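You operate a simulated robot arm through the tools that you are given. There is no shell and no other tool. Be economical: measure what you need, move in short steps, check, and stop when the job is done.

The job below is to be done with a simulated two-armed robot. You get a single attempt, and the scene is never put back.

## Task
Open the low drawer, take the silver pad from there of the green shelf unit and put it on top of the small blue carton and shut the drawer again.

The check looks at the end state, three seconds after you hand in, the way a careful person would. Anything else that was tipped, shoved, dropped, spilled or broken makes it a failure.

## Robot
Two 6-joint arms with two-finger parallel grippers on one trunk, on a base that drives. Base frame: it is fixed to the floor where the robot stands at the start and does not move with it; the origin is under the middle of the robot, x ahead of it, y to its left, z up. Units: m, rad, N and s.
The left shoulder is at the start at [0.06, 0.187, 0.522], the right one opposite. With the tool pointing down near the work surface each hand reaches from about 0.1 to 0.58 m from the robot's upright axis, wherever it stands, measured 20 degrees to its own side. Places, roughly: low drawer [0.5, -0.1, 0.1]; small blue carton [1.25, 1, 1]. Payload 1.57 kg a hand.
The TCP of each hand is the grasp point between the finger pads, 0.03 m short of the fingertips. In the tool frame z runs along the fingers and y along their closing line. The gripper opens to 0.11 m. The fingers are 0.024 m wide and 0.012 m thick; the gripper's body (0.048 by 0.112 m) begins 0.078 m behind the TCP.
Orientation is that of the tool frame in the base frame, as a unit quaternion [w, x, y, z]. With the fingers straight down and closing along the base's y, the tool's x points along the base's -x, its y along +y and its z along -z.

## Interface
- The arms move only by the tool play_rows. It takes "left_rows", "right_rows" or both (then of equal length, played together; a hand with none holds still); each is a list of rows, each a list of 7 numbers: the turn, a rotation vector about the tool's x, y, z in rad, then the shift along the tool's x, y, z in m, then the closure in counts, from 0 (fully open) to 255 (shut). In form: [[wx, wy, wz, tx, ty, tz, fingers], ...]. A call has 1 to 12 rows; each row shifts and turns the commanded pose from where the row before left it, along the tool's axes as they then stand. A row lasts 0.2 s, in which the tool goes at most 0.05 m and 0.15 rad; a call with a longer step from one row to the next is refused whole, and so is a gripper value outside its range. A pose out of reach is approached as far as the arm can. The call stops where the force on the tool passes 40 N (or 10 N more than at its start, if that is more) or the arm is blocked; 0.2 s more then pass. Each finger travels about 0.153 m/s and halts on what it meets, pressing with about 23 N; the grip force reading is that of the motor and also rises with nothing between the fingers. The clock runs only during rows and for 0.2 s after the last one: add rows that do not move to give the fingers time. It gives the time, the measured TCP pose, the force on the tool (base axes), the opening and the grip force at its end, in the units of the frame above (readings bear some noise), and new pictures: "pictures" is both (left out), scene, wrist or none (wrist: the cameras of the hands that moved).
- Cameras (640 x 400 px; columns grow to the right, rows downward): "scene" is now at [-0.0024, -0.0013, 1.0415]; the picture's right is [-0.05, -1.00, 0.00], its down [-0.93, 0.05, -0.36] and it looks along [0.36, -0.02, -0.93] (base axes); focal length 257 px, centre (320, 200). "left" rides on the left gripper at [0.07, -0.016, -0.141] in its tool frame; the picture's right is [0.23, 0.97, 0.00], its down [-0.85, 0.20, -0.48] and it looks along [-0.47, 0.11, 0.88] (tool axes); focal length 222 px, centre (320, 200). "right" rides on the right gripper at [0.07, 0.016, -0.141] in its tool frame; the picture's right is [-0.23, 0.97, 0.00], its down [-0.86, -0.20, -0.48] and it looks along [-0.47, -0.11, 0.88] (tool axes); focal length 222 px, centre (320, 200). There is no depth. A picture from a camera that has moved, and an enlarged one, comes with that camera's place and axes in the base frame and with its lens.
- lift_body(by): slides the trunk up (or, below 0, down) by that many m; the arms and the scene camera ride with it, the base frame stays. It gives what a move gives, with no picture.
- base_move(legs): drives the robot by 1 to 6 legs, each [ahead, left, turn to the left] in m, m and rad, along the robot's own axes; the way and the turn of a leg run together, so that a leg with both is an arc; at most 1.5 m and 3.142 rad a leg. The arms and the cameras ride along, it lands a little off, and it stops where it bumps. It gives what a move gives, and a new picture of the scene camera.
- head_to(pan, tilt): turns the head with the scene camera to pan (to the left, within 1.501 rad either way) and tilt (down, from -0.506 to 1.204), counted from straight ahead of the robot. It gives what a move gives, and a new picture of the scene camera.
- close_up(camera, box): a new picture of the part [left, top, right, bottom] of that camera's present view, enlarged. It takes no simulated time.
- close_job(): hands the job in; it is judged then, once.

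Go step by step. Nothing tells you exact positions but the pictures and the camera data: compare them with the known pose of the tool, close in by small moves and look again before you grip or let go. The budget is 120 turns and 170 pictures, counting those below and the enlarged ones. Unless the task says otherwise, let go and move clear before handing in, and close with one line.

The tools are called after "Call:" by a JSON object that holds its "method" and its "body". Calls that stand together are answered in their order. play_rows: Moves the arms, as the interface text tells. Its arguments: {"type":"object","properties":{"left_rows":{"type":"array","items":{"type":"array","items":{"type":"number"}}},"right_rows":{"type":"array","items":{"type":"array","items":{"type":"number"}}},"pictures":{"type":"string","enum":["both","scene","wrist","none"]}},"required":[]} The other tools are called the same way: lift_body (by) slides the trunk up or down; base_move (legs) drives the base; head_to (pan, tilt) turns the head that bears the scene camera; close_up (camera, box) takes an enlarged picture of a part of a camera's view; close_job () hands the job in.

At the start:

```text
t: 0.0
left_eef_pos: [0.4102, 0.3, 0.4991]
left_tool_rot: [0.0, 0.0, 1.0, 0.001]
left_ft_force: [-0.3, -0.1, -0.3]
left_grip_width: 0.1099
left_gripper_force: 0.0
right_eef_pos: [0.2795, -0.0276, 0.4953]
right_tool_rot: [-0.001, 0.001, 1.0, 0.0]
right_ft_force: [-0.7, -0.1, 0.7]
right_grip_width: 0.11
right_gripper_force: 0.1
trunk travel left (down, up): [-0.15, 0.84]
robot x, y, heading: [-0.001, 0.0036, -0.002]
head pan, tilt: [-0.051, 1.201]
```

scene: 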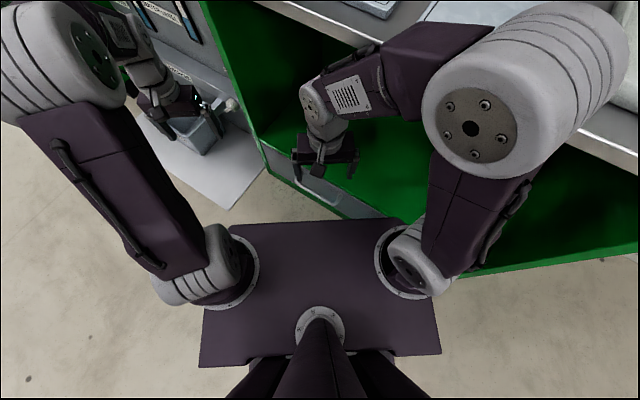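
right: 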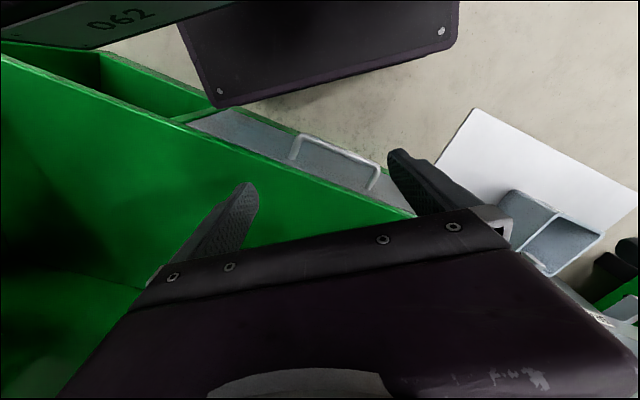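
left: 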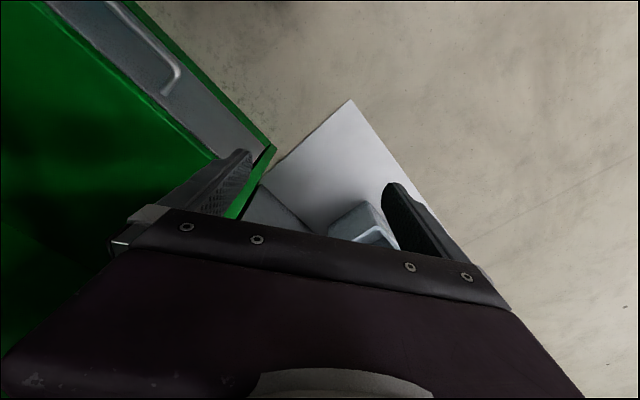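

I see a green shelf unit ahead with a grey drawer front low in it, and my own arms close to or inside the unit. I look around with the head before moving anything.

Call:
{"method": "head_to", "body": {"pan": 0, "tilt": 0.6}}

Call:
{"method": "head_to", "body": {"pan": 0.7, "tilt": 0.3}}

```text
t: 1.0
left_eef_pos: [0.4099, 0.2987, 0.4989]
left_tool_rot: [0.0, -0.001, 1.0, 0.001]
left_ft_force: [-0.4, 0.4, -0.5]
left_grip_width: 0.11
left_gripper_force: 0.2
right_eef_pos: [0.28, -0.028, 0.4946]
right_tool_rot: [0.0, 0.0, 1.0, 0.0]
right_ft_force: [-0.6, -0.5, -0.1]
right_grip_width: 0.11
right_gripper_force: 0.1
trunk travel left (down, up): [-0.15, 0.84]
robot x, y, heading: [0.0004, 0.0002, 0.003]
head pan, tilt: [0.0, 0.6]
camera scene: at [0.0301, 0.0014, 1.086], right [0.0, -1.0, 0.0], down [-0.57, 0.0, -0.82], along [0.82, 0.0, -0.57], focal length 257 px, centre (320, 200)
```

scene: 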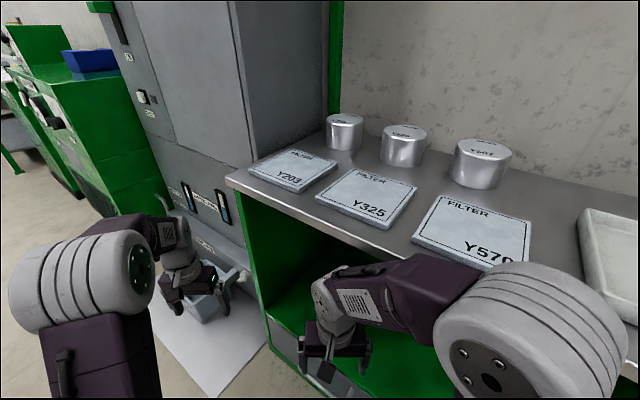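

```text
t: 2.1
left_eef_pos: [0.4105, 0.2988, 0.4987]
left_tool_rot: [0.001, 0.0, 1.0, 0.001]
left_ft_force: [-0.1, 0.7, 0.1]
left_grip_width: 0.1102
left_gripper_force: 0.1
right_eef_pos: [0.2795, -0.0283, 0.4938]
right_tool_rot: [0.0, -0.001, 1.0, 0.0]
right_ft_force: [0.3, -0.2, -0.4]
right_grip_width: 0.1101
right_gripper_force: 0.0
trunk travel left (down, up): [-0.15, 0.84]
robot x, y, heading: [0.0002, 0.0005, -0.001]
head pan, tilt: [0.7, 0.3]
camera scene: at [0.0132, 0.0615, 1.1136], right [0.64, -0.77, 0.0], down [-0.23, -0.19, -0.96], along [0.73, 0.61, -0.3], focal length 257 px, centre (320, 200)
```

scene: 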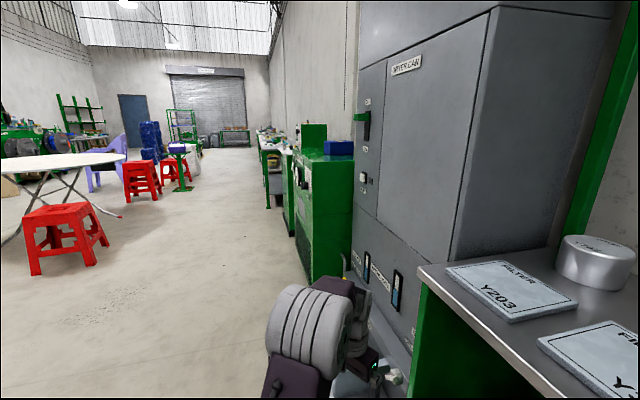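

The small blue carton sits on a green machine to the far left, past a grey cabinet. Now I look closely at it and at the drawer area.

Call:
{"method": "close_up", "body": {"camera": "scene", "box": [270, 100, 430, 200]}}

Call:
{"method": "close_up", "body": {"camera": "right", "box": [0, 0, 480, 300]}}

Call:
{"method": "head_to", "body": {"pan": 0, "tilt": 1.2}}

```text
4.00 times, centred on (350, 150) of scene
camera zoom: at [0.0132, 0.0615, 1.1136], right [0.64, -0.77, 0.0], down [-0.23, -0.19, -0.96], along [0.73, 0.61, -0.3], focal length 1027 px, centre (200, 400)
```

zoom: 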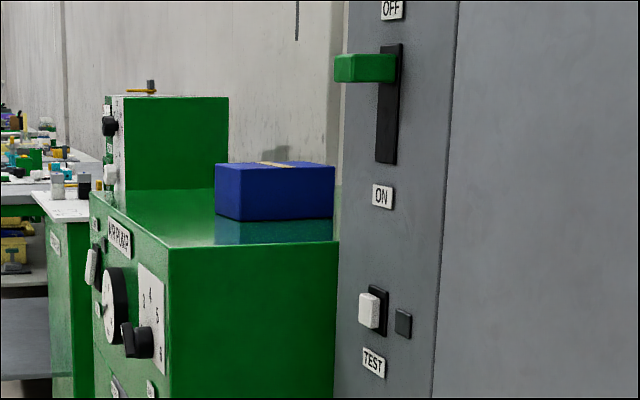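

```text
1.33 times, centred on (240, 150) of right
camera zoom: at [0.2098, -0.0112, 0.6364], right [0.23, 0.97, 0.0], down [0.86, -0.2, 0.48], along [0.47, -0.11, -0.88], focal length 296 px, centre (427, 267)
```

zoom: 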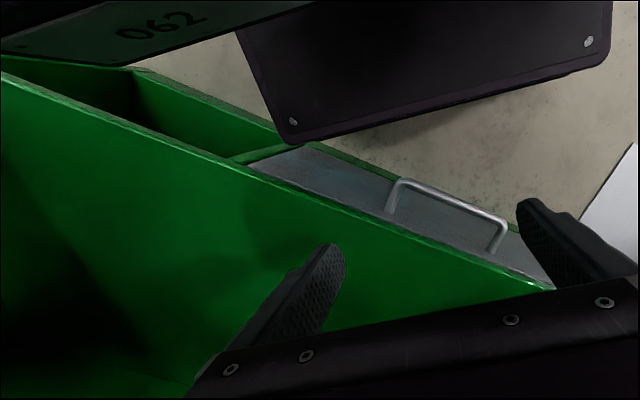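

```text
t: 3.3
left_eef_pos: [0.4105, 0.2986, 0.4986]
left_tool_rot: [0.0, 0.0, 1.0, 0.001]
left_ft_force: [0.1, 1.6, -1.2]
left_grip_width: 0.1101
left_gripper_force: 0.1
right_eef_pos: [0.28, -0.0284, 0.4951]
right_tool_rot: [0.0, 0.0, 1.0, 0.0]
right_ft_force: [-0.1, 0.7, -1.1]
right_grip_width: 0.1101
right_gripper_force: 0.0
trunk travel left (down, up): [-0.15, 0.84]
robot x, y, heading: [0.002, -0.0044, 0.003]
head pan, tilt: [0.0, 1.201]
camera scene: at [-0.0023, 0.0015, 1.0416], right [0.0, -1.0, 0.0], down [-0.93, 0.0, -0.36], along [0.36, 0.0, -0.93], focal length 257 px, centre (320, 200)
```

scene: 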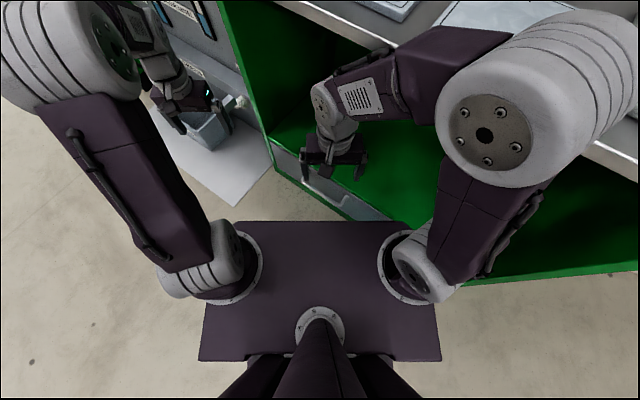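

The unit's front runs about 30° off my y axis. The drawer front, with its bar handle, is just ahead of my base near [0.4, 0], low down. I back off and turn to face it squarely.

Call:
{"method": "base_move", "body": {"legs": [[-0.28, 0, 0], [0, 0, -0.51]]}}

Call:
{"method": "head_to", "body": {"pan": 0, "tilt": 0.85}}

```text
t: 6.6
left_eef_pos: [0.2248, 0.0718, 0.4989]
left_tool_rot: [0.0, 0.24, 0.971, 0.001]
left_ft_force: [0.2, -0.4, 0.6]
left_grip_width: 0.1101
left_gripper_force: 0.1
right_eef_pos: [-0.0439, -0.1562, 0.4944]
right_tool_rot: [0.0, 0.242, 0.97, 0.0]
right_ft_force: [-0.3, 0.2, 0.0]
right_grip_width: 0.1104
right_gripper_force: 0.0
trunk travel left (down, up): [-0.15, 0.84]
robot x, y, heading: [-0.2756, -0.0016, -0.488]
head pan, tilt: [0.0, 1.201]
camera scene: at [-0.2792, 0.0021, 1.0415], right [-0.47, -0.88, 0.0], down [-0.82, 0.44, -0.36], along [0.32, -0.17, -0.93], focal length 257 px, centre (320, 200)
```

scene: 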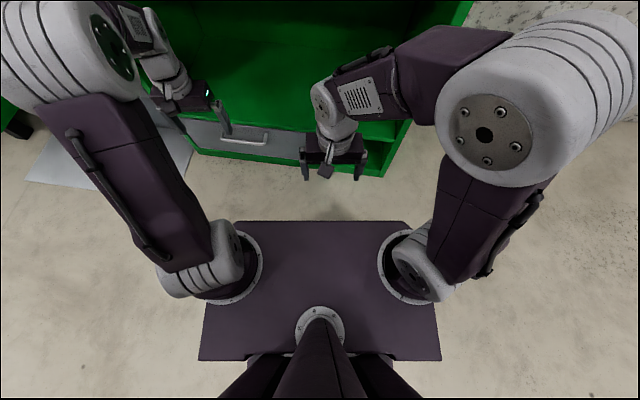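

```text
t: 7.5
left_eef_pos: [0.2252, 0.0731, 0.4985]
left_tool_rot: [0.001, 0.24, 0.971, 0.0]
left_ft_force: [0.1, -0.3, -0.2]
left_grip_width: 0.1102
left_gripper_force: 0.0
right_eef_pos: [-0.0443, -0.1568, 0.4949]
right_tool_rot: [0.0, 0.241, 0.971, 0.0]
right_ft_force: [-0.6, 0.4, 0.2]
right_grip_width: 0.1099
right_gripper_force: 0.2
trunk travel left (down, up): [-0.15, 0.84]
robot x, y, heading: [-0.2734, -0.0007, -0.492]
head pan, tilt: [0.0, 0.85]
camera scene: at [-0.2595, -0.0083, 1.0652], right [-0.47, -0.88, 0.0], down [-0.66, 0.35, -0.66], along [0.58, -0.31, -0.75], focal length 257 px, centre (320, 200)
```

scene: 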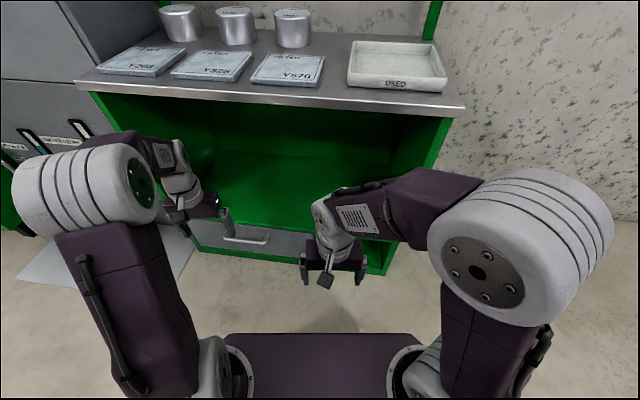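

The drawer handle is near [0.42, -0.01] at low height, and the unit front runs at about heading -0.6. I square up and shift so the left hand can reach the handle.

Call:
{"method": "base_move", "body": {"legs": [[0, 0, -0.1], [0, 0.2, 0], [0.06, 0, 0]]}}

Call:
{"method": "close_up", "body": {"camera": "left", "box": [0, 0, 640, 400]}}

```text
t: 10.1
left_eef_pos: [0.3895, 0.1577, 0.4989]
left_tool_rot: [0.001, 0.287, 0.958, 0.001]
left_ft_force: [0.8, 0.6, -0.4]
left_grip_width: 0.1099
left_gripper_force: 0.1
right_eef_pos: [0.0999, -0.0432, 0.4943]
right_tool_rot: [0.0, 0.288, 0.958, 0.0]
right_ft_force: [0.2, 0.0, 0.6]
right_grip_width: 0.1102
right_gripper_force: 0.0
trunk travel left (down, up): [-0.15, 0.84]
robot x, y, heading: [-0.1189, 0.1346, -0.584]
head pan, tilt: [0.0, 0.85]
camera scene: at [-0.1012, 0.1249, 1.0652], right [-0.55, -0.83, 0.0], down [-0.63, 0.41, -0.66], along [0.55, -0.36, -0.75], focal length 257 px, centre (320, 200)
```

scene: 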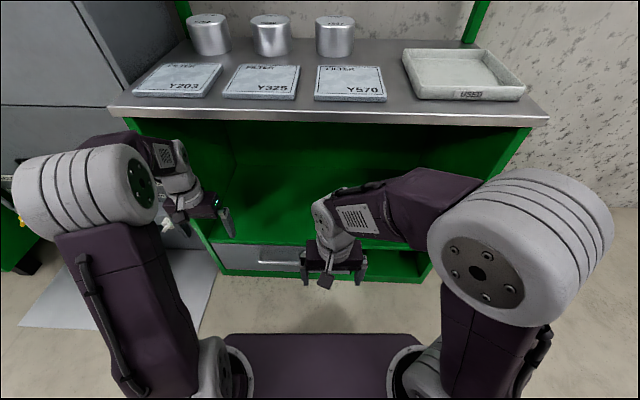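

```text
1.00 times, centred on (320, 200) of left
camera zoom: at [0.3221, 0.1835, 0.6397], right [0.35, 0.94, 0.0], down [0.82, -0.3, 0.48], along [0.45, -0.16, -0.88], focal length 222 px, centre (320, 200)
```

zoom: 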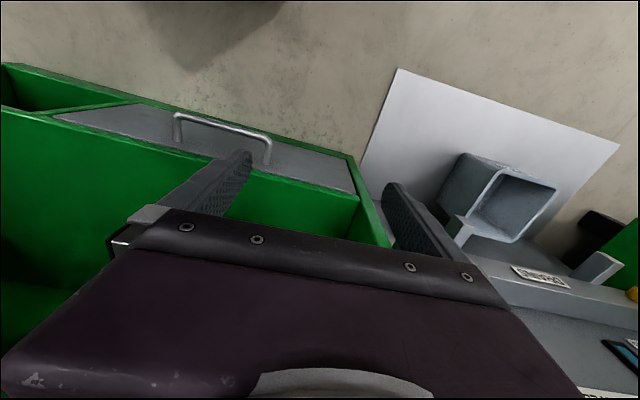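

The handle seems to be near [0.335, 0.01, 0.25] by crossing rays from two cameras. I check with a zoom of the scene view, with the right hand moved out of the way.

Call:
{"method": "close_up", "body": {"camera": "scene", "box": [200, 220, 360, 320]}}

Call:
{"method": "close_up", "body": {"camera": "left", "box": [0, 50, 400, 300]}}

```text
4.00 times, centred on (280, 270) of scene
camera zoom: at [-0.1012, 0.1249, 1.0652], right [-0.55, -0.83, 0.0], down [-0.63, 0.41, -0.66], along [0.55, -0.36, -0.75], focal length 1027 px, centre (480, -80)
```

zoom: 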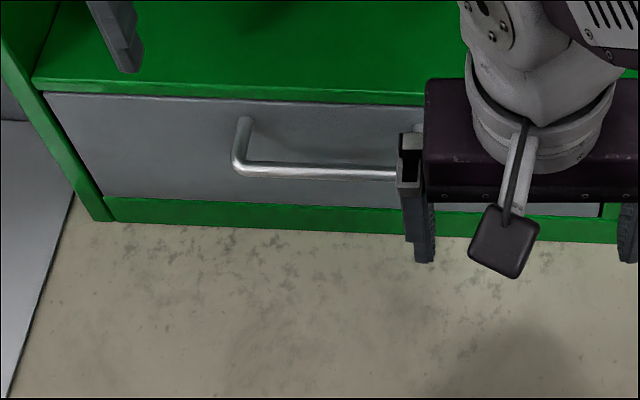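

```text
1.60 times, centred on (200, 175) of left
camera zoom: at [0.3221, 0.1835, 0.6397], right [0.35, 0.94, 0.0], down [0.82, -0.3, 0.48], along [0.45, -0.16, -0.88], focal length 355 px, centre (512, 240)
```

zoom: 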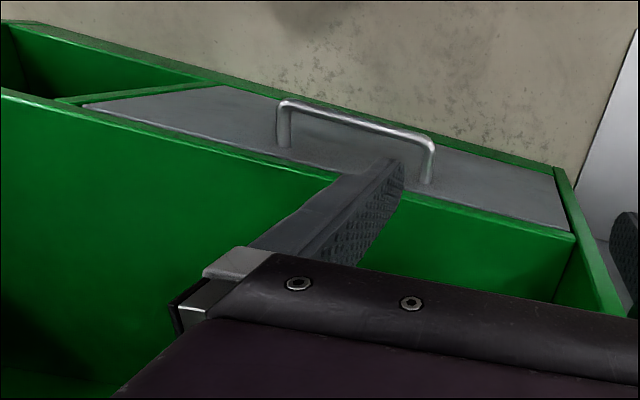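

The handle bar runs about 0.166 m, centred at [0.339, -0.005, 0.226], standing 0.044 m off the drawer face. I turn the left gripper so that it closes across the bar, and move the right hand aside.

Call:
{"method": "play_rows", "body": {"left_rows": [[0, 0, 0.1463, 0, 0, 0, 0], [0, 0, 0.1463, 0, 0, 0, 0], [0, 0, 0.1463, 0, 0, 0, 0], [0, 0, 0.1463, 0, 0, 0, 0], [0, 0, 0.1463, 0, 0, 0, 0], [0, 0, 0.1463, 0, 0, 0, 0], [0, 0, 0.1463, 0, 0, 0, 0], [0, 0, 0.1463, 0, 0, 0, 0], [0, 0, 0.1463, 0, 0, 0, 0], [0, 0, 0.1463, 0, 0, 0, 0], [0, 0, 0.1463, 0, 0, 0, 0]], "right_rows": [[0, 0, 0, 0.0, -0.03, 0, 0], [0, 0, 0, 0.0, -0.03, 0, 0], [0, 0, 0, 0.0, -0.03, 0, 0], [0, 0, 0, 0.0, -0.03, 0, 0], [0, 0, 0, 0.0, -0.03, 0, 0], [0, 0, 0, 0, 0, 0, 0], [0, 0, 0, 0, 0, 0, 0], [0, 0, 0, 0, 0, 0, 0], [0, 0, 0, 0, 0, 0, 0], [0, 0, 0, 0, 0, 0, 0], [0, 0, 0, 0, 0, 0, 0]], "pictures": "both"}}

```text
t: 12.5
left_eef_pos: [0.3898, 0.1579, 0.4991]
left_tool_rot: [0.0, 0.89, 0.456, 0.0]
left_ft_force: [-0.4, -0.3, -0.7]
left_grip_width: 0.1102
left_gripper_force: 0.0
right_eef_pos: [0.0183, -0.1703, 0.4952]
right_tool_rot: [0.0, 0.287, 0.958, -0.001]
right_ft_force: [0.1, 0.9, -0.2]
right_grip_width: 0.1104
right_gripper_force: 0.1
trunk travel left (down, up): [-0.15, 0.84]
robot x, y, heading: [-0.1179, 0.1339, -0.579]
head pan, tilt: [0.0, 0.85]
camera scene: at [-0.1014, 0.125, 1.0652], right [-0.55, -0.83, 0.0], down [-0.63, 0.41, -0.66], along [0.55, -0.36, -0.75], focal length 257 px, centre (320, 200)
camera right: at [-0.0314, -0.1178, 0.6367], right [0.73, 0.69, 0.0], down [0.6, -0.64, 0.48], along [0.33, -0.35, -0.88], focal length 222 px, centre (320, 200)
camera left: at [0.4172, 0.2257, 0.6402], right [0.92, -0.38, 0.0], down [-0.34, -0.81, 0.48], along [-0.18, -0.44, -0.88], focal length 222 px, centre (320, 200)
```

scene: 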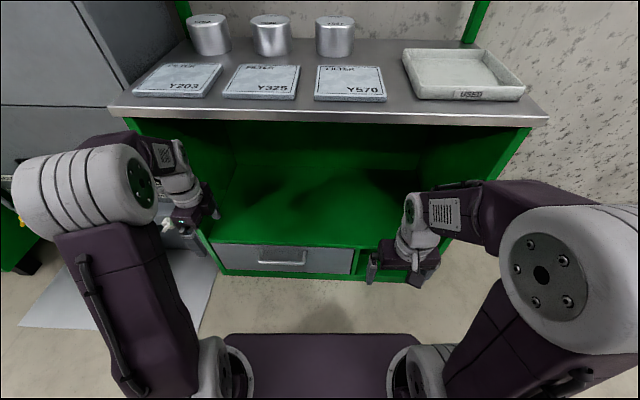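
right: 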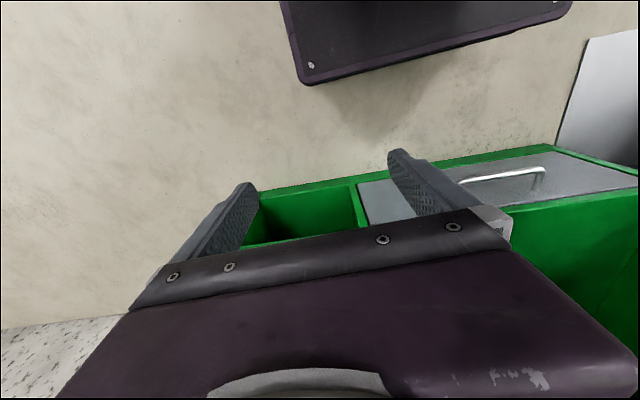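
left: 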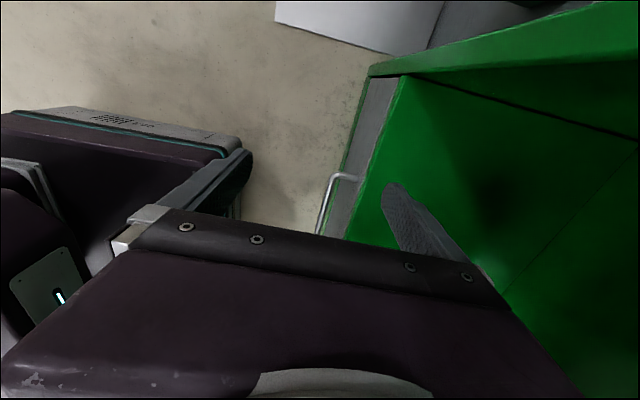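

The tool is turned as wanted. I bring the left hand above the middle of the handle and look again.

Call:
{"method": "play_rows", "body": {"left_rows": [[0, 0, 0, -0.04, 0.0, 0.0, 0], [0, 0, 0, -0.04, 0.01, 0.02, 0], [0, 0, 0, -0.04, 0.02, 0.03, 0], [0, 0, 0, -0.042, 0.024, 0.03, 0], [0, 0, 0, 0, 0, 0, 0]], "pictures": "both"}}

```text
refused: row 3 steps farther than a row can; nothing moved
```

Call:
{"method": "play_rows", "body": {"left_rows": [[0, 0, 0, -0.035, 0.0, 0.0, 0], [0, 0, 0, -0.035, 0.01, 0.01, 0], [0, 0, 0, -0.035, 0.01, 0.02, 0], [0, 0, 0, -0.035, 0.015, 0.02, 0], [0, 0, 0, -0.022, 0.019, 0.03, 0], [0, 0, 0, 0, 0, 0, 0]], "pictures": "both"}}

```text
t: 13.9
left_eef_pos: [0.3378, -0.0032, 0.4157]
left_tool_rot: [0.0, 0.889, 0.457, 0.001]
left_ft_force: [0.1, 0.1, -0.3]
left_grip_width: 0.1102
left_gripper_force: 0.1
right_eef_pos: [0.018, -0.1703, 0.494]
right_tool_rot: [-0.001, 0.287, 0.958, 0.001]
right_ft_force: [-0.1, 0.1, -0.6]
right_grip_width: 0.1099
right_gripper_force: 0.0
trunk travel left (down, up): [-0.15, 0.84]
robot x, y, heading: [-0.115, 0.135, -0.583]
head pan, tilt: [0.0, 0.85]
camera scene: at [-0.1013, 0.1249, 1.0652], right [-0.55, -0.83, 0.0], down [-0.63, 0.41, -0.66], along [0.55, -0.36, -0.75], focal length 257 px, centre (320, 200)
camera left: at [0.3653, 0.0642, 0.557], right [0.92, -0.38, 0.0], down [-0.34, -0.81, 0.48], along [-0.18, -0.44, -0.88], focal length 222 px, centre (320, 200)
```

scene: 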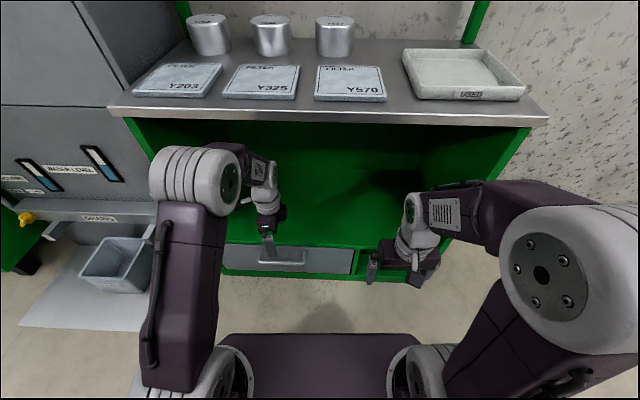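
left: 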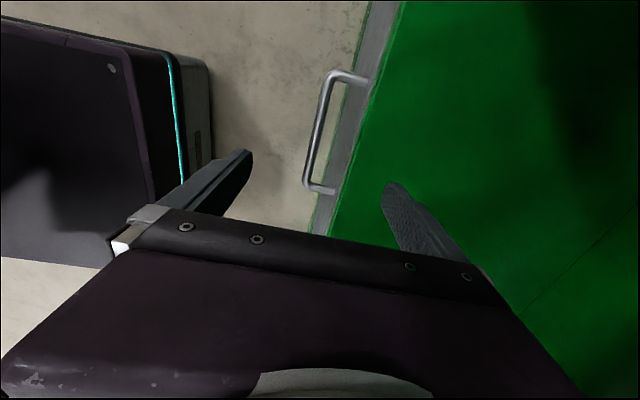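

The handle shows where computed, and the TCP is right above its middle. I narrow the fingers to about 0.04 m so one fits behind the bar, then descend part way and check.

Call:
{"method": "play_rows", "body": {"left_rows": [[0, 0, 0, 0, 0, 0, 162], [0, 0, 0.0, 0, 0, 0, 162], [0, 0, 0.02, -0.001, 0.002, 0.04, 162], [0, 0, 0, 0, 0, 0.04, 162], [0, 0, 0, 0, 0, 0.03, 162], [0, 0, 0, 0, 0, 0, 162]], "pictures": "both"}}

Call:
{"method": "close_up", "body": {"camera": "left", "box": [180, 50, 500, 250]}}

Call:
{"method": "close_up", "body": {"camera": "scene", "box": [200, 180, 360, 280]}}

```text
t: 15.3
left_eef_pos: [0.3376, -0.0058, 0.3085]
left_tool_rot: [0.0, 0.894, 0.448, 0.001]
left_ft_force: [-0.2, 0.5, 1.3]
left_grip_width: 0.0399
left_gripper_force: 0.0
right_eef_pos: [0.0174, -0.1701, 0.4941]
right_tool_rot: [0.0, 0.287, 0.958, 0.0]
right_ft_force: [0.0, -0.2, -0.5]
right_grip_width: 0.11
right_gripper_force: 0.0
trunk travel left (down, up): [-0.15, 0.84]
robot x, y, heading: [-0.1191, 0.135, -0.58]
head pan, tilt: [0.0, 0.85]
camera scene: at [-0.1013, 0.1249, 1.0652], right [-0.55, -0.83, 0.0], down [-0.63, 0.41, -0.66], along [0.55, -0.36, -0.75], focal length 257 px, centre (320, 200)
camera left: at [0.3658, 0.0617, 0.4486], right [0.92, -0.4, 0.0], down [-0.35, -0.81, 0.48], along [-0.19, -0.44, -0.88], focal length 222 px, centre (320, 200)
```

scene: 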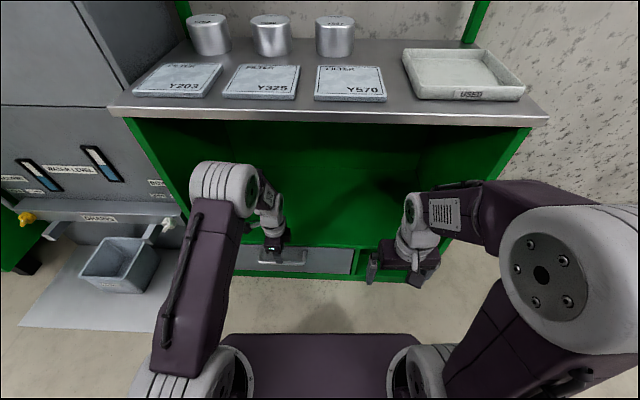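
left: 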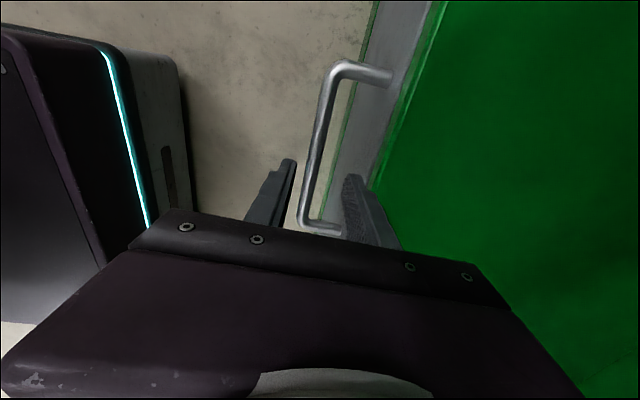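

```text
2.00 times, centred on (340, 150) of left
camera zoom: at [0.3658, 0.0617, 0.4486], right [0.92, -0.4, 0.0], down [-0.35, -0.81, 0.48], along [-0.19, -0.44, -0.88], focal length 444 px, centre (280, 300)
```

zoom: 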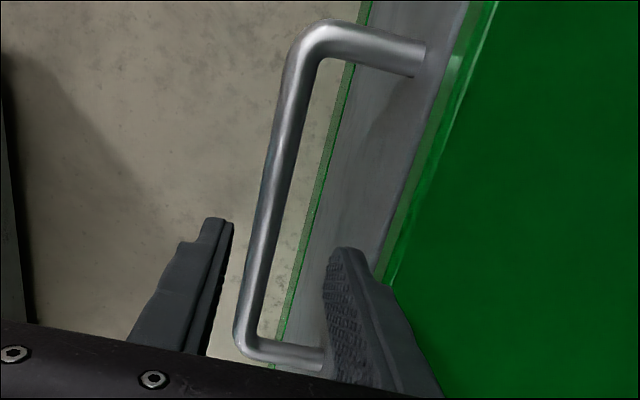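

```text
4.00 times, centred on (280, 230) of scene
camera zoom: at [-0.1013, 0.1249, 1.0652], right [-0.55, -0.83, 0.0], down [-0.63, 0.41, -0.66], along [0.55, -0.36, -0.75], focal length 1027 px, centre (480, 80)
```

zoom: 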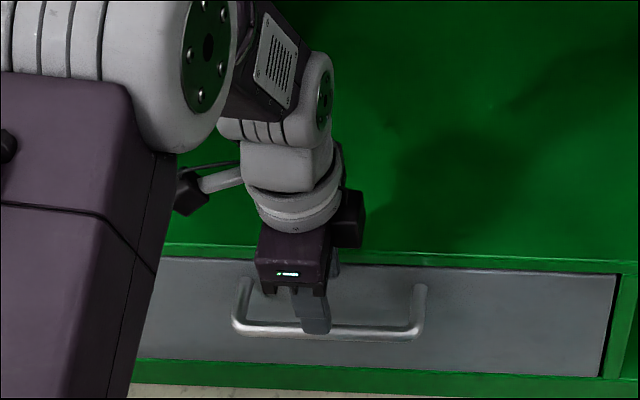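

The bar lies between the fingers, with the inner finger clear of the drawer face. I go down the rest and grip.

Call:
{"method": "play_rows", "body": {"left_rows": [[0, 0, 0, 0, 0, 0.025, 162], [0, 0, 0, 0, 0, 0.025, 162], [0, 0, 0, 0, 0, 0.02, 162], [0, 0, 0, 0, 0, 0, 255], [0, 0, 0, 0, 0, 0, 255], [0, 0, 0, 0, 0, 0, 255]], "pictures": "wrist"}}

```text
t: 16.7
left_eef_pos: [0.3336, -0.0019, 0.2359]
left_tool_rot: [-0.008, 0.893, 0.449, -0.002]
left_ft_force: [-34.2, 18.2, 0.0]
left_grip_width: 0.014
left_gripper_force: 30.1
right_eef_pos: [0.0177, -0.1713, 0.4955]
right_tool_rot: [0.0, 0.288, 0.958, 0.0]
right_ft_force: [0.8, -0.1, 0.0]
right_grip_width: 0.1102
right_gripper_force: 0.1
trunk travel left (down, up): [-0.15, 0.84]
robot x, y, heading: [-0.1156, 0.1365, -0.582]
head pan, tilt: [0.0, 0.85]
camera left: at [0.3639, 0.0635, 0.378], right [0.92, -0.4, -0.01], down [-0.34, -0.81, 0.47], along [-0.2, -0.43, -0.88], focal length 222 px, centre (320, 200)
```

left: 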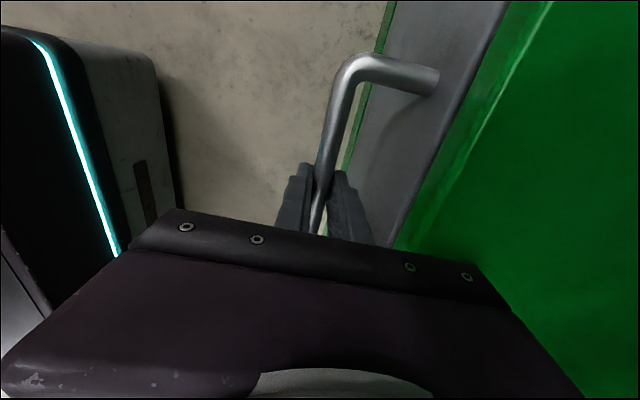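

Gripped on the bar. I pull straight out along -y of the tool, a little at first.

Call:
{"method": "play_rows", "body": {"left_rows": [[0, 0, 0, 0, -0.01, 0, 255], [0, 0, 0, 0, -0.015, 0, 255], [0, 0, 0, 0, -0.02, 0, 255], [0, 0, 0, 0, -0.02, 0, 255], [0, 0, 0, 0, -0.02, 0, 255], [0, 0, 0, 0, 0, 0, 255]], "pictures": "both"}}

```text
t: 18.1
left_eef_pos: [0.2695, 0.044, 0.2376]
left_tool_rot: [-0.001, 0.894, 0.448, 0.0]
left_ft_force: [-6.1, -6.3, -21.2]
left_grip_width: 0.0143
left_gripper_force: 30.6
right_eef_pos: [0.0185, -0.1706, 0.4946]
right_tool_rot: [-0.001, 0.288, 0.958, 0.001]
right_ft_force: [0.2, 0.7, -0.2]
right_grip_width: 0.1103
right_gripper_force: 0.0
trunk travel left (down, up): [-0.15, 0.84]
robot x, y, heading: [-0.1154, 0.1333, -0.582]
head pan, tilt: [0.0, 0.85]
camera scene: at [-0.1001, 0.1243, 1.0651], right [-0.55, -0.83, 0.0], down [-0.63, 0.41, -0.66], along [0.55, -0.36, -0.75], focal length 257 px, centre (320, 200)
camera left: at [0.2989, 0.1109, 0.379], right [0.92, -0.4, 0.0], down [-0.35, -0.81, 0.48], along [-0.19, -0.44, -0.88], focal length 222 px, centre (320, 200)
```

scene: 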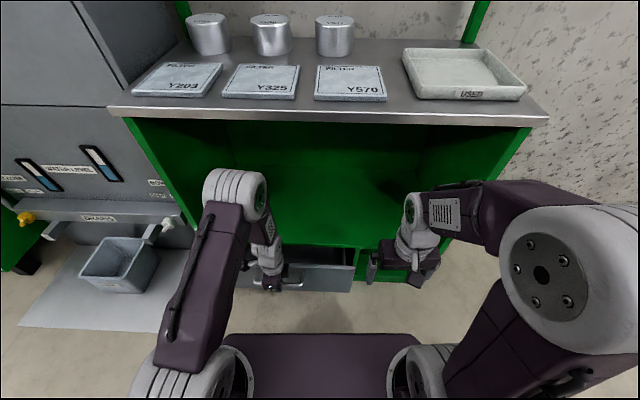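
left: 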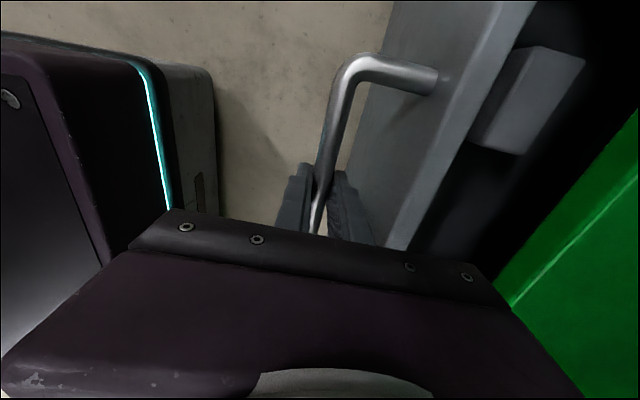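

The drawer slides well. I pull further by backing the base with the grip held.

Call:
{"method": "base_move", "body": {"legs": [[-0.12, 0.004, 0]]}}

Call:
{"method": "close_up", "body": {"camera": "left", "box": [160, 0, 640, 300]}}

```text
t: 19.4
left_eef_pos: [0.1735, 0.113, 0.2382]
left_tool_rot: [-0.001, 0.894, 0.448, 0.0]
left_ft_force: [13.4, 18.0, -5.7]
left_grip_width: 0.0143
left_gripper_force: 30.4
right_eef_pos: [-0.0784, -0.1019, 0.4952]
right_tool_rot: [0.0, 0.288, 0.958, 0.0]
right_ft_force: [0.3, 0.0, -0.4]
right_grip_width: 0.1102
right_gripper_force: 0.0
trunk travel left (down, up): [-0.15, 0.84]
robot x, y, heading: [-0.2147, 0.2037, -0.583]
head pan, tilt: [0.0, 0.85]
camera scene: at [-0.1973, 0.1942, 1.0654], right [-0.55, -0.83, 0.0], down [-0.63, 0.41, -0.66], along [0.55, -0.36, -0.75], focal length 257 px, centre (320, 200)
```

scene: 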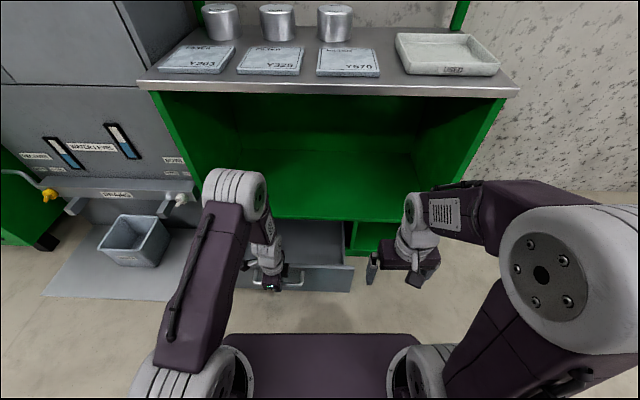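

```text
1.33 times, centred on (400, 150) of left
camera zoom: at [0.2029, 0.1799, 0.3799], right [0.92, -0.4, 0.0], down [-0.35, -0.81, 0.48], along [-0.19, -0.44, -0.88], focal length 296 px, centre (213, 267)
```

zoom: 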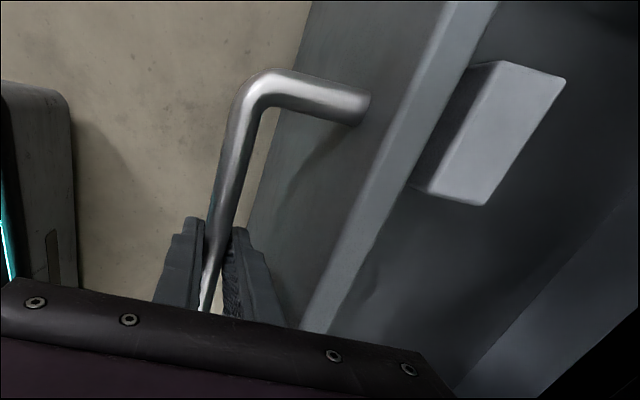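

The drawer is about 0.2 m open and a silvery block lies near its front-left. I let go of the handle and rise to get a full view inside.

Call:
{"method": "play_rows", "body": {"left_rows": [[0, 0, 0, 0, 0, 0, 175], [0, 0, 0, 0, 0, 0, 175], [0, 0, 0, 0, 0, -0.03, 175], [0, 0, 0, 0, 0, -0.04, 175], [0, 0, 0, 0, 0, -0.04, 175], [0, 0, 0, 0, 0, -0.04, 175], [0, 0, 0, 0, 0, -0.04, 0], [0, 0, 0, 0, 0, 0, 0]], "pictures": "both"}}

Call:
{"method": "close_up", "body": {"camera": "scene", "box": [200, 200, 400, 325]}}

```text
t: 21.2
left_eef_pos: [0.1734, 0.113, 0.4289]
left_tool_rot: [-0.001, 0.894, 0.449, 0.001]
left_ft_force: [-0.1, 0.0, -0.8]
left_grip_width: 0.1095
left_gripper_force: 0.1
right_eef_pos: [-0.0796, -0.1023, 0.4928]
right_tool_rot: [0.0, 0.288, 0.958, 0.0]
right_ft_force: [-0.1, 0.3, -0.3]
right_grip_width: 0.1099
right_gripper_force: 0.1
trunk travel left (down, up): [-0.15, 0.84]
robot x, y, heading: [-0.2122, 0.2049, -0.579]
head pan, tilt: [0.0, 0.85]
camera scene: at [-0.1983, 0.1939, 1.0652], right [-0.55, -0.83, 0.0], down [-0.63, 0.41, -0.66], along [0.55, -0.36, -0.75], focal length 257 px, centre (320, 200)
camera left: at [0.2026, 0.1797, 0.5697], right [0.92, -0.4, 0.0], down [-0.35, -0.81, 0.48], along [-0.19, -0.44, -0.88], focal length 222 px, centre (320, 200)
```

scene: 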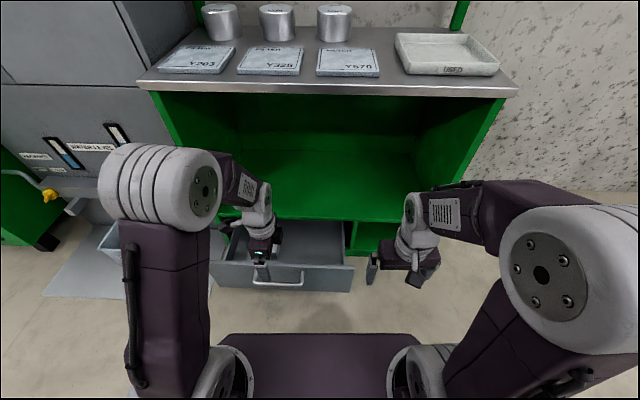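
left: 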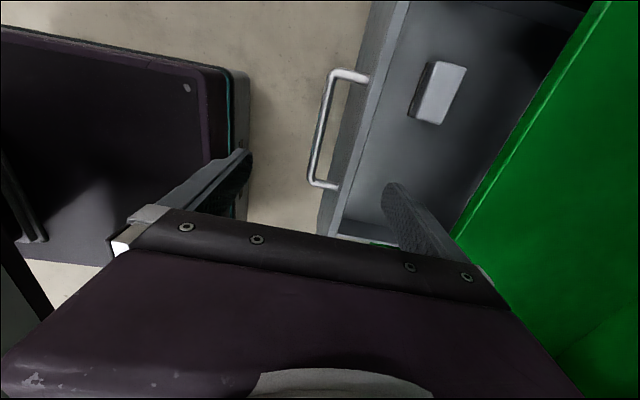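

```text
3.20 times, centred on (300, 262) of scene
camera zoom: at [-0.1983, 0.1939, 1.0652], right [-0.55, -0.83, 0.0], down [-0.63, 0.41, -0.66], along [0.55, -0.36, -0.75], focal length 821 px, centre (384, 0)
```

zoom: 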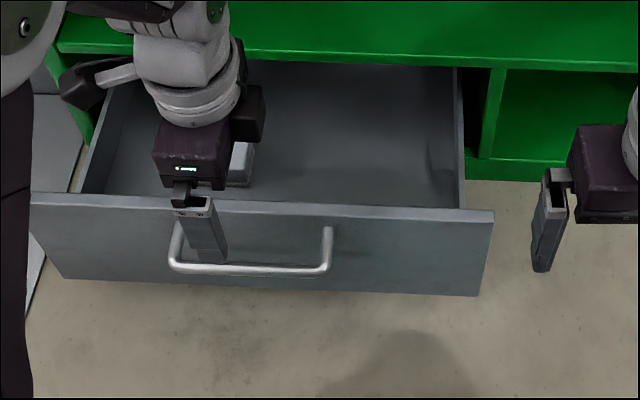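

One silver pad is in the drawer. I zoom in to measure its place, size and height.

Call:
{"method": "close_up", "body": {"camera": "left", "box": [360, 30, 520, 130]}}

```text
4.00 times, centred on (440, 80) of left
camera zoom: at [0.2026, 0.1797, 0.5697], right [0.92, -0.4, 0.0], down [-0.35, -0.81, 0.48], along [-0.19, -0.44, -0.88], focal length 888 px, centre (-160, 680)
```

zoom: 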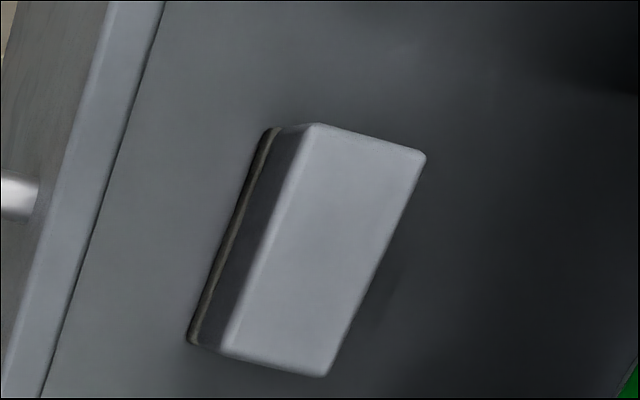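

The pad is about 0.09 x 0.05 m, centred near [0.389, 0.073] with its top near z 0.135, but the shelf edge would be too near my gripper there. I grip the handle again to pull the drawer some 0.09 m farther.

Call:
{"method": "play_rows", "body": {"left_rows": [[0, 0, 0, 0, 0, 0, 165], [0, 0, 0, 0, 0, 0.03, 165], [0, 0, 0, 0, 0, 0.04, 165], [0, 0, 0, 0, 0, 0.04, 165], [0, 0, 0, 0, 0, 0.04, 165], [0, 0, 0, 0, 0, 0.04, 165], [0, 0, 0, 0, 0, 0, 255], [0, 0, 0, 0, 0, 0, 255], [0, 0, 0, 0, -0.015, 0, 255], [0, 0, 0, 0, -0.02, 0, 255], [0, 0, 0, 0, -0.01, 0, 255], [0, 0, 0, 0, 0, 0, 255]], "pictures": "wrist"}}

```text
t: 23.8
left_eef_pos: [0.1384, 0.1411, 0.2377]
left_tool_rot: [-0.001, 0.894, 0.449, 0.001]
left_ft_force: [13.1, 20.0, -5.3]
left_grip_width: 0.0139
left_gripper_force: 30.6
right_eef_pos: [-0.0785, -0.101, 0.495]
right_tool_rot: [-0.001, 0.289, 0.957, -0.001]
right_ft_force: [0.1, -1.4, -0.1]
right_grip_width: 0.11
right_gripper_force: 0.1
trunk travel left (down, up): [-0.15, 0.84]
robot x, y, heading: [-0.2161, 0.2025, -0.588]
head pan, tilt: [0.0, 0.85]
camera left: at [0.1671, 0.2081, 0.3798], right [0.92, -0.4, 0.0], down [-0.35, -0.81, 0.48], along [-0.19, -0.44, -0.88], focal length 222 px, centre (320, 200)
```

left: 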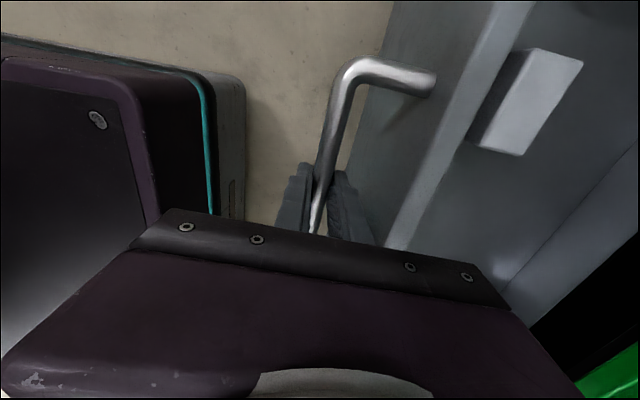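

It slides on without resistance. I back the base another 0.05 m with the grip held.

Call:
{"method": "base_move", "body": {"legs": [[-0.055, 0.002, 0]]}}

Call:
{"method": "play_rows", "body": {"left_rows": [[0, 0, 0, 0, 0, 0, 175], [0, 0, 0, 0, 0, 0, 175], [0, 0, 0, 0, 0, -0.03, 175], [0, 0, 0, 0, 0, -0.04, 175], [0, 0, 0, 0, 0, -0.04, 175], [0, 0, 0, 0, 0, -0.04, 175], [0, 0, 0, 0, 0, 0, 0], [0, 0, 0, 0, 0, 0, 0]], "pictures": "wrist"}}

```text
t: 24.8
left_eef_pos: [0.1052, 0.1624, 0.2406]
left_tool_rot: [0.013, 0.893, 0.451, 0.006]
left_ft_force: [-1.4, -1.4, 3.6]
left_grip_width: 0.0139
left_gripper_force: 30.1
right_eef_pos: [-0.1202, -0.0728, 0.4936]
right_tool_rot: [-0.001, 0.288, 0.958, 0.001]
right_ft_force: [0.2, -0.5, -0.2]
right_grip_width: 0.1097
right_gripper_force: 0.1
trunk travel left (down, up): [-0.15, 0.84]
robot x, y, heading: [-0.2545, 0.2295, -0.58]
head pan, tilt: [0.0, 0.85]
stopped in leg 1: the force on the tool passed its limit (the readings are from after the stop); the commanded pose is now the measured one
camera scene: at [-0.2386, 0.2224, 1.0654], right [-0.55, -0.83, 0.0], down [-0.63, 0.41, -0.66], along [0.55, -0.36, -0.75], focal length 257 px, centre (320, 200)
```

scene: 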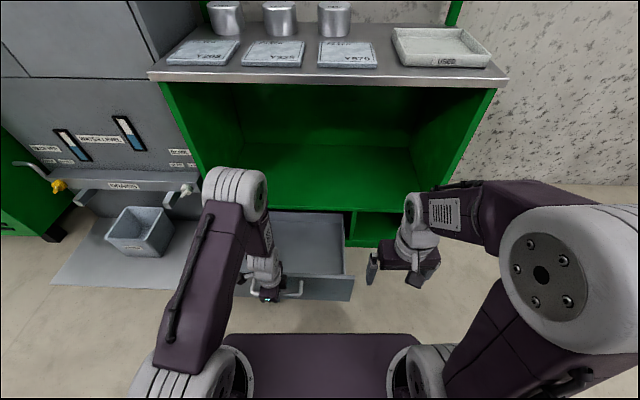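

```text
t: 26.6
left_eef_pos: [0.1041, 0.1659, 0.3862]
left_tool_rot: [0.013, 0.894, 0.448, 0.005]
left_ft_force: [0.1, 0.1, 0.3]
left_grip_width: 0.11
left_gripper_force: 0.1
right_eef_pos: [-0.1194, -0.0725, 0.494]
right_tool_rot: [0.001, 0.288, 0.958, 0.0]
right_ft_force: [-0.3, 0.1, -0.1]
right_grip_width: 0.1098
right_gripper_force: 0.0
trunk travel left (down, up): [-0.15, 0.84]
robot x, y, heading: [-0.2558, 0.2268, -0.583]
head pan, tilt: [0.0, 0.85]
camera left: at [0.1294, 0.2365, 0.5267], right [0.92, -0.4, 0.03], down [-0.36, -0.8, 0.48], along [-0.17, -0.45, -0.87], focal length 222 px, centre (320, 200)
```

left: 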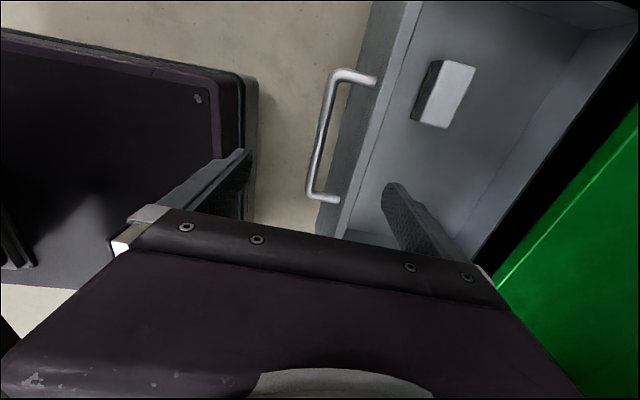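

The drawer came to its stop, fully open. I measure the pad again from here.

Call:
{"method": "close_up", "body": {"camera": "left", "box": [360, 30, 520, 130]}}

```text
4.00 times, centred on (440, 80) of left
camera zoom: at [0.1294, 0.2365, 0.5267], right [0.92, -0.4, 0.03], down [-0.36, -0.8, 0.48], along [-0.17, -0.45, -0.87], focal length 888 px, centre (-160, 680)
```

zoom: 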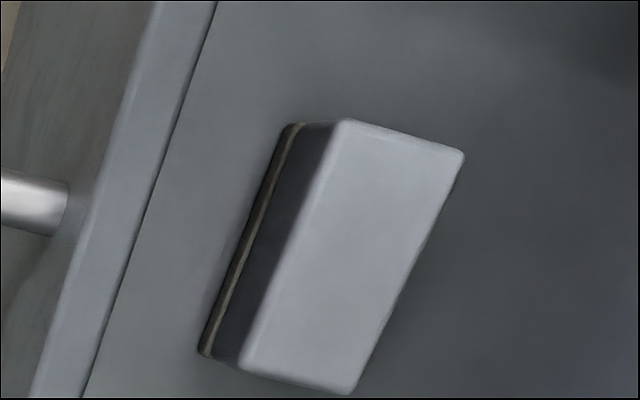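

The pad is centred at about [0.320, 0.125], top at z 0.135. I drive ahead 0.05 m for reach (the base stays clear of the handle), then move over the pad.

Call:
{"method": "base_move", "body": {"legs": [[0.05, 0, 0]]}}

```text
t: 27.5
left_eef_pos: [0.1459, 0.1387, 0.386]
left_tool_rot: [0.013, 0.893, 0.449, 0.005]
left_ft_force: [-0.1, -0.4, 0.4]
left_grip_width: 0.1101
left_gripper_force: 0.1
right_eef_pos: [-0.0777, -0.1008, 0.4946]
right_tool_rot: [-0.001, 0.287, 0.958, 0.0]
right_ft_force: [0.0, 0.2, 0.3]
right_grip_width: 0.1102
right_gripper_force: 0.2
trunk travel left (down, up): [-0.15, 0.84]
robot x, y, heading: [-0.2124, 0.2075, -0.579]
head pan, tilt: [0.0, 0.85]
camera scene: at [-0.1966, 0.1948, 1.0652], right [-0.55, -0.83, 0.0], down [-0.63, 0.41, -0.66], along [0.55, -0.36, -0.75], focal length 257 px, centre (320, 200)
```

scene: 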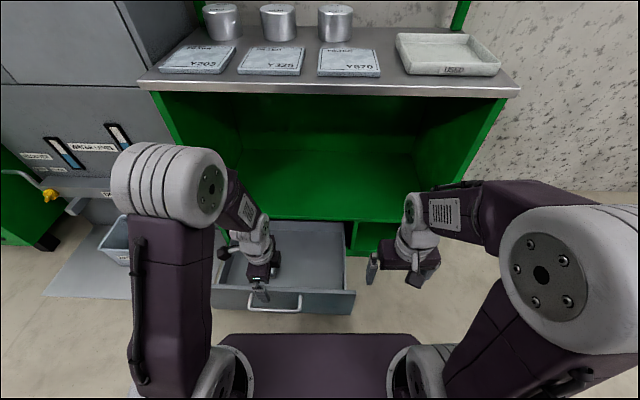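

Call:
{"method": "play_rows", "body": {"left_rows": [[0.028, 0, 0, 0.0225, 0.037, 0, 0], [0, 0, 0, 0.0225, 0.037, 0, 0], [0, 0, 0, 0.0225, 0.037, 0, 0], [0, 0, 0, 0.0225, 0.037, 0, 0], [0, 0, 0, 0, 0, 0, 0]], "pictures": "both"}}

```text
t: 28.7
left_eef_pos: [0.3189, 0.1279, 0.3863]
left_tool_rot: [0.0, 0.893, 0.449, 0.0]
left_ft_force: [-0.7, 0.0, -0.2]
left_grip_width: 0.1101
left_gripper_force: 0.0
right_eef_pos: [-0.0778, -0.0999, 0.4953]
right_tool_rot: [-0.001, 0.287, 0.958, 0.0]
right_ft_force: [0.5, -0.6, -0.7]
right_grip_width: 0.1098
right_gripper_force: 0.1
trunk travel left (down, up): [-0.15, 0.84]
robot x, y, heading: [-0.2132, 0.2028, -0.587]
head pan, tilt: [0.0, 0.85]
camera scene: at [-0.1966, 0.1949, 1.0652], right [-0.55, -0.83, 0.0], down [-0.63, 0.41, -0.66], along [0.55, -0.36, -0.75], focal length 257 px, centre (320, 200)
camera left: at [0.3459, 0.1931, 0.5279], right [0.92, -0.4, 0.0], down [-0.35, -0.81, 0.48], along [-0.19, -0.44, -0.88], focal length 222 px, centre (320, 200)
```

scene: 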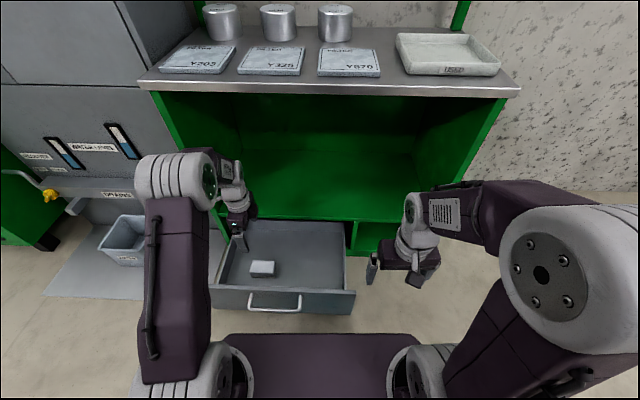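
left: 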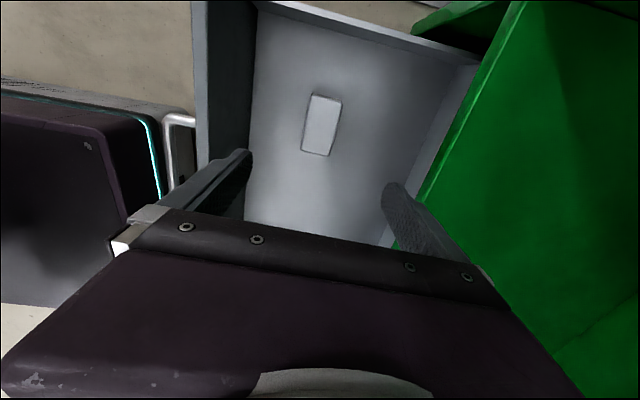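

The pad sits right under the hand and is aligned with it. I go down, first part way.

Call:
{"method": "play_rows", "body": {"left_rows": [[0, 0, 0, 0, 0, 0.045, 0], [0, 0, 0, 0, 0, 0.045, 0], [0, 0, 0, 0, 0, 0.045, 0], [0, 0, 0, 0, 0, 0.045, 0], [0, 0, 0, 0, 0, 0, 0]], "pictures": "both"}}

Call:
{"method": "close_up", "body": {"camera": "scene", "box": [180, 200, 380, 325]}}

```text
t: 29.9
left_eef_pos: [0.3178, 0.1224, 0.2024]
left_tool_rot: [0.002, 0.893, 0.45, -0.001]
left_ft_force: [0.2, -0.6, -0.3]
left_grip_width: 0.1101
left_gripper_force: 0.1
right_eef_pos: [-0.0769, -0.1018, 0.495]
right_tool_rot: [0.0, 0.287, 0.958, 0.0]
right_ft_force: [-0.1, -0.7, -0.3]
right_grip_width: 0.1101
right_gripper_force: 0.1
trunk travel left (down, up): [-0.15, 0.84]
robot x, y, heading: [-0.2107, 0.2049, -0.588]
head pan, tilt: [0.0, 0.85]
camera scene: at [-0.1965, 0.1949, 1.0652], right [-0.55, -0.83, 0.0], down [-0.63, 0.41, -0.66], along [0.55, -0.36, -0.75], focal length 257 px, centre (320, 200)
camera left: at [0.3457, 0.1895, 0.3442], right [0.92, -0.4, 0.0], down [-0.35, -0.81, 0.48], along [-0.19, -0.44, -0.88], focal length 222 px, centre (320, 200)
```

scene: 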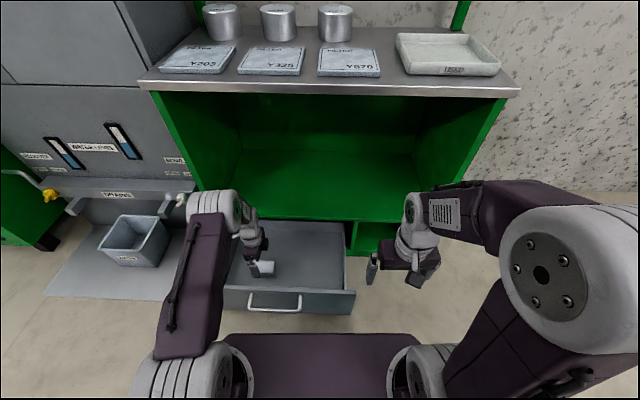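
left: 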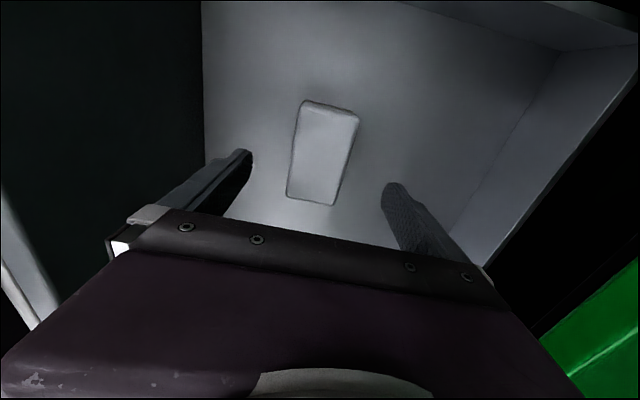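

```text
3.20 times, centred on (280, 262) of scene
camera zoom: at [-0.1965, 0.1949, 1.0652], right [-0.55, -0.83, 0.0], down [-0.63, 0.41, -0.66], along [0.55, -0.36, -0.75], focal length 821 px, centre (448, 0)
```

zoom: 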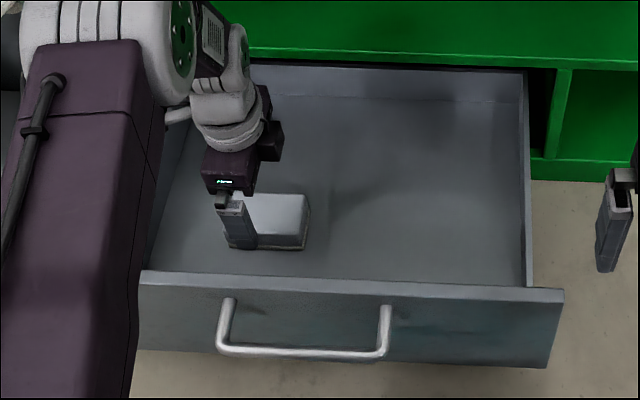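

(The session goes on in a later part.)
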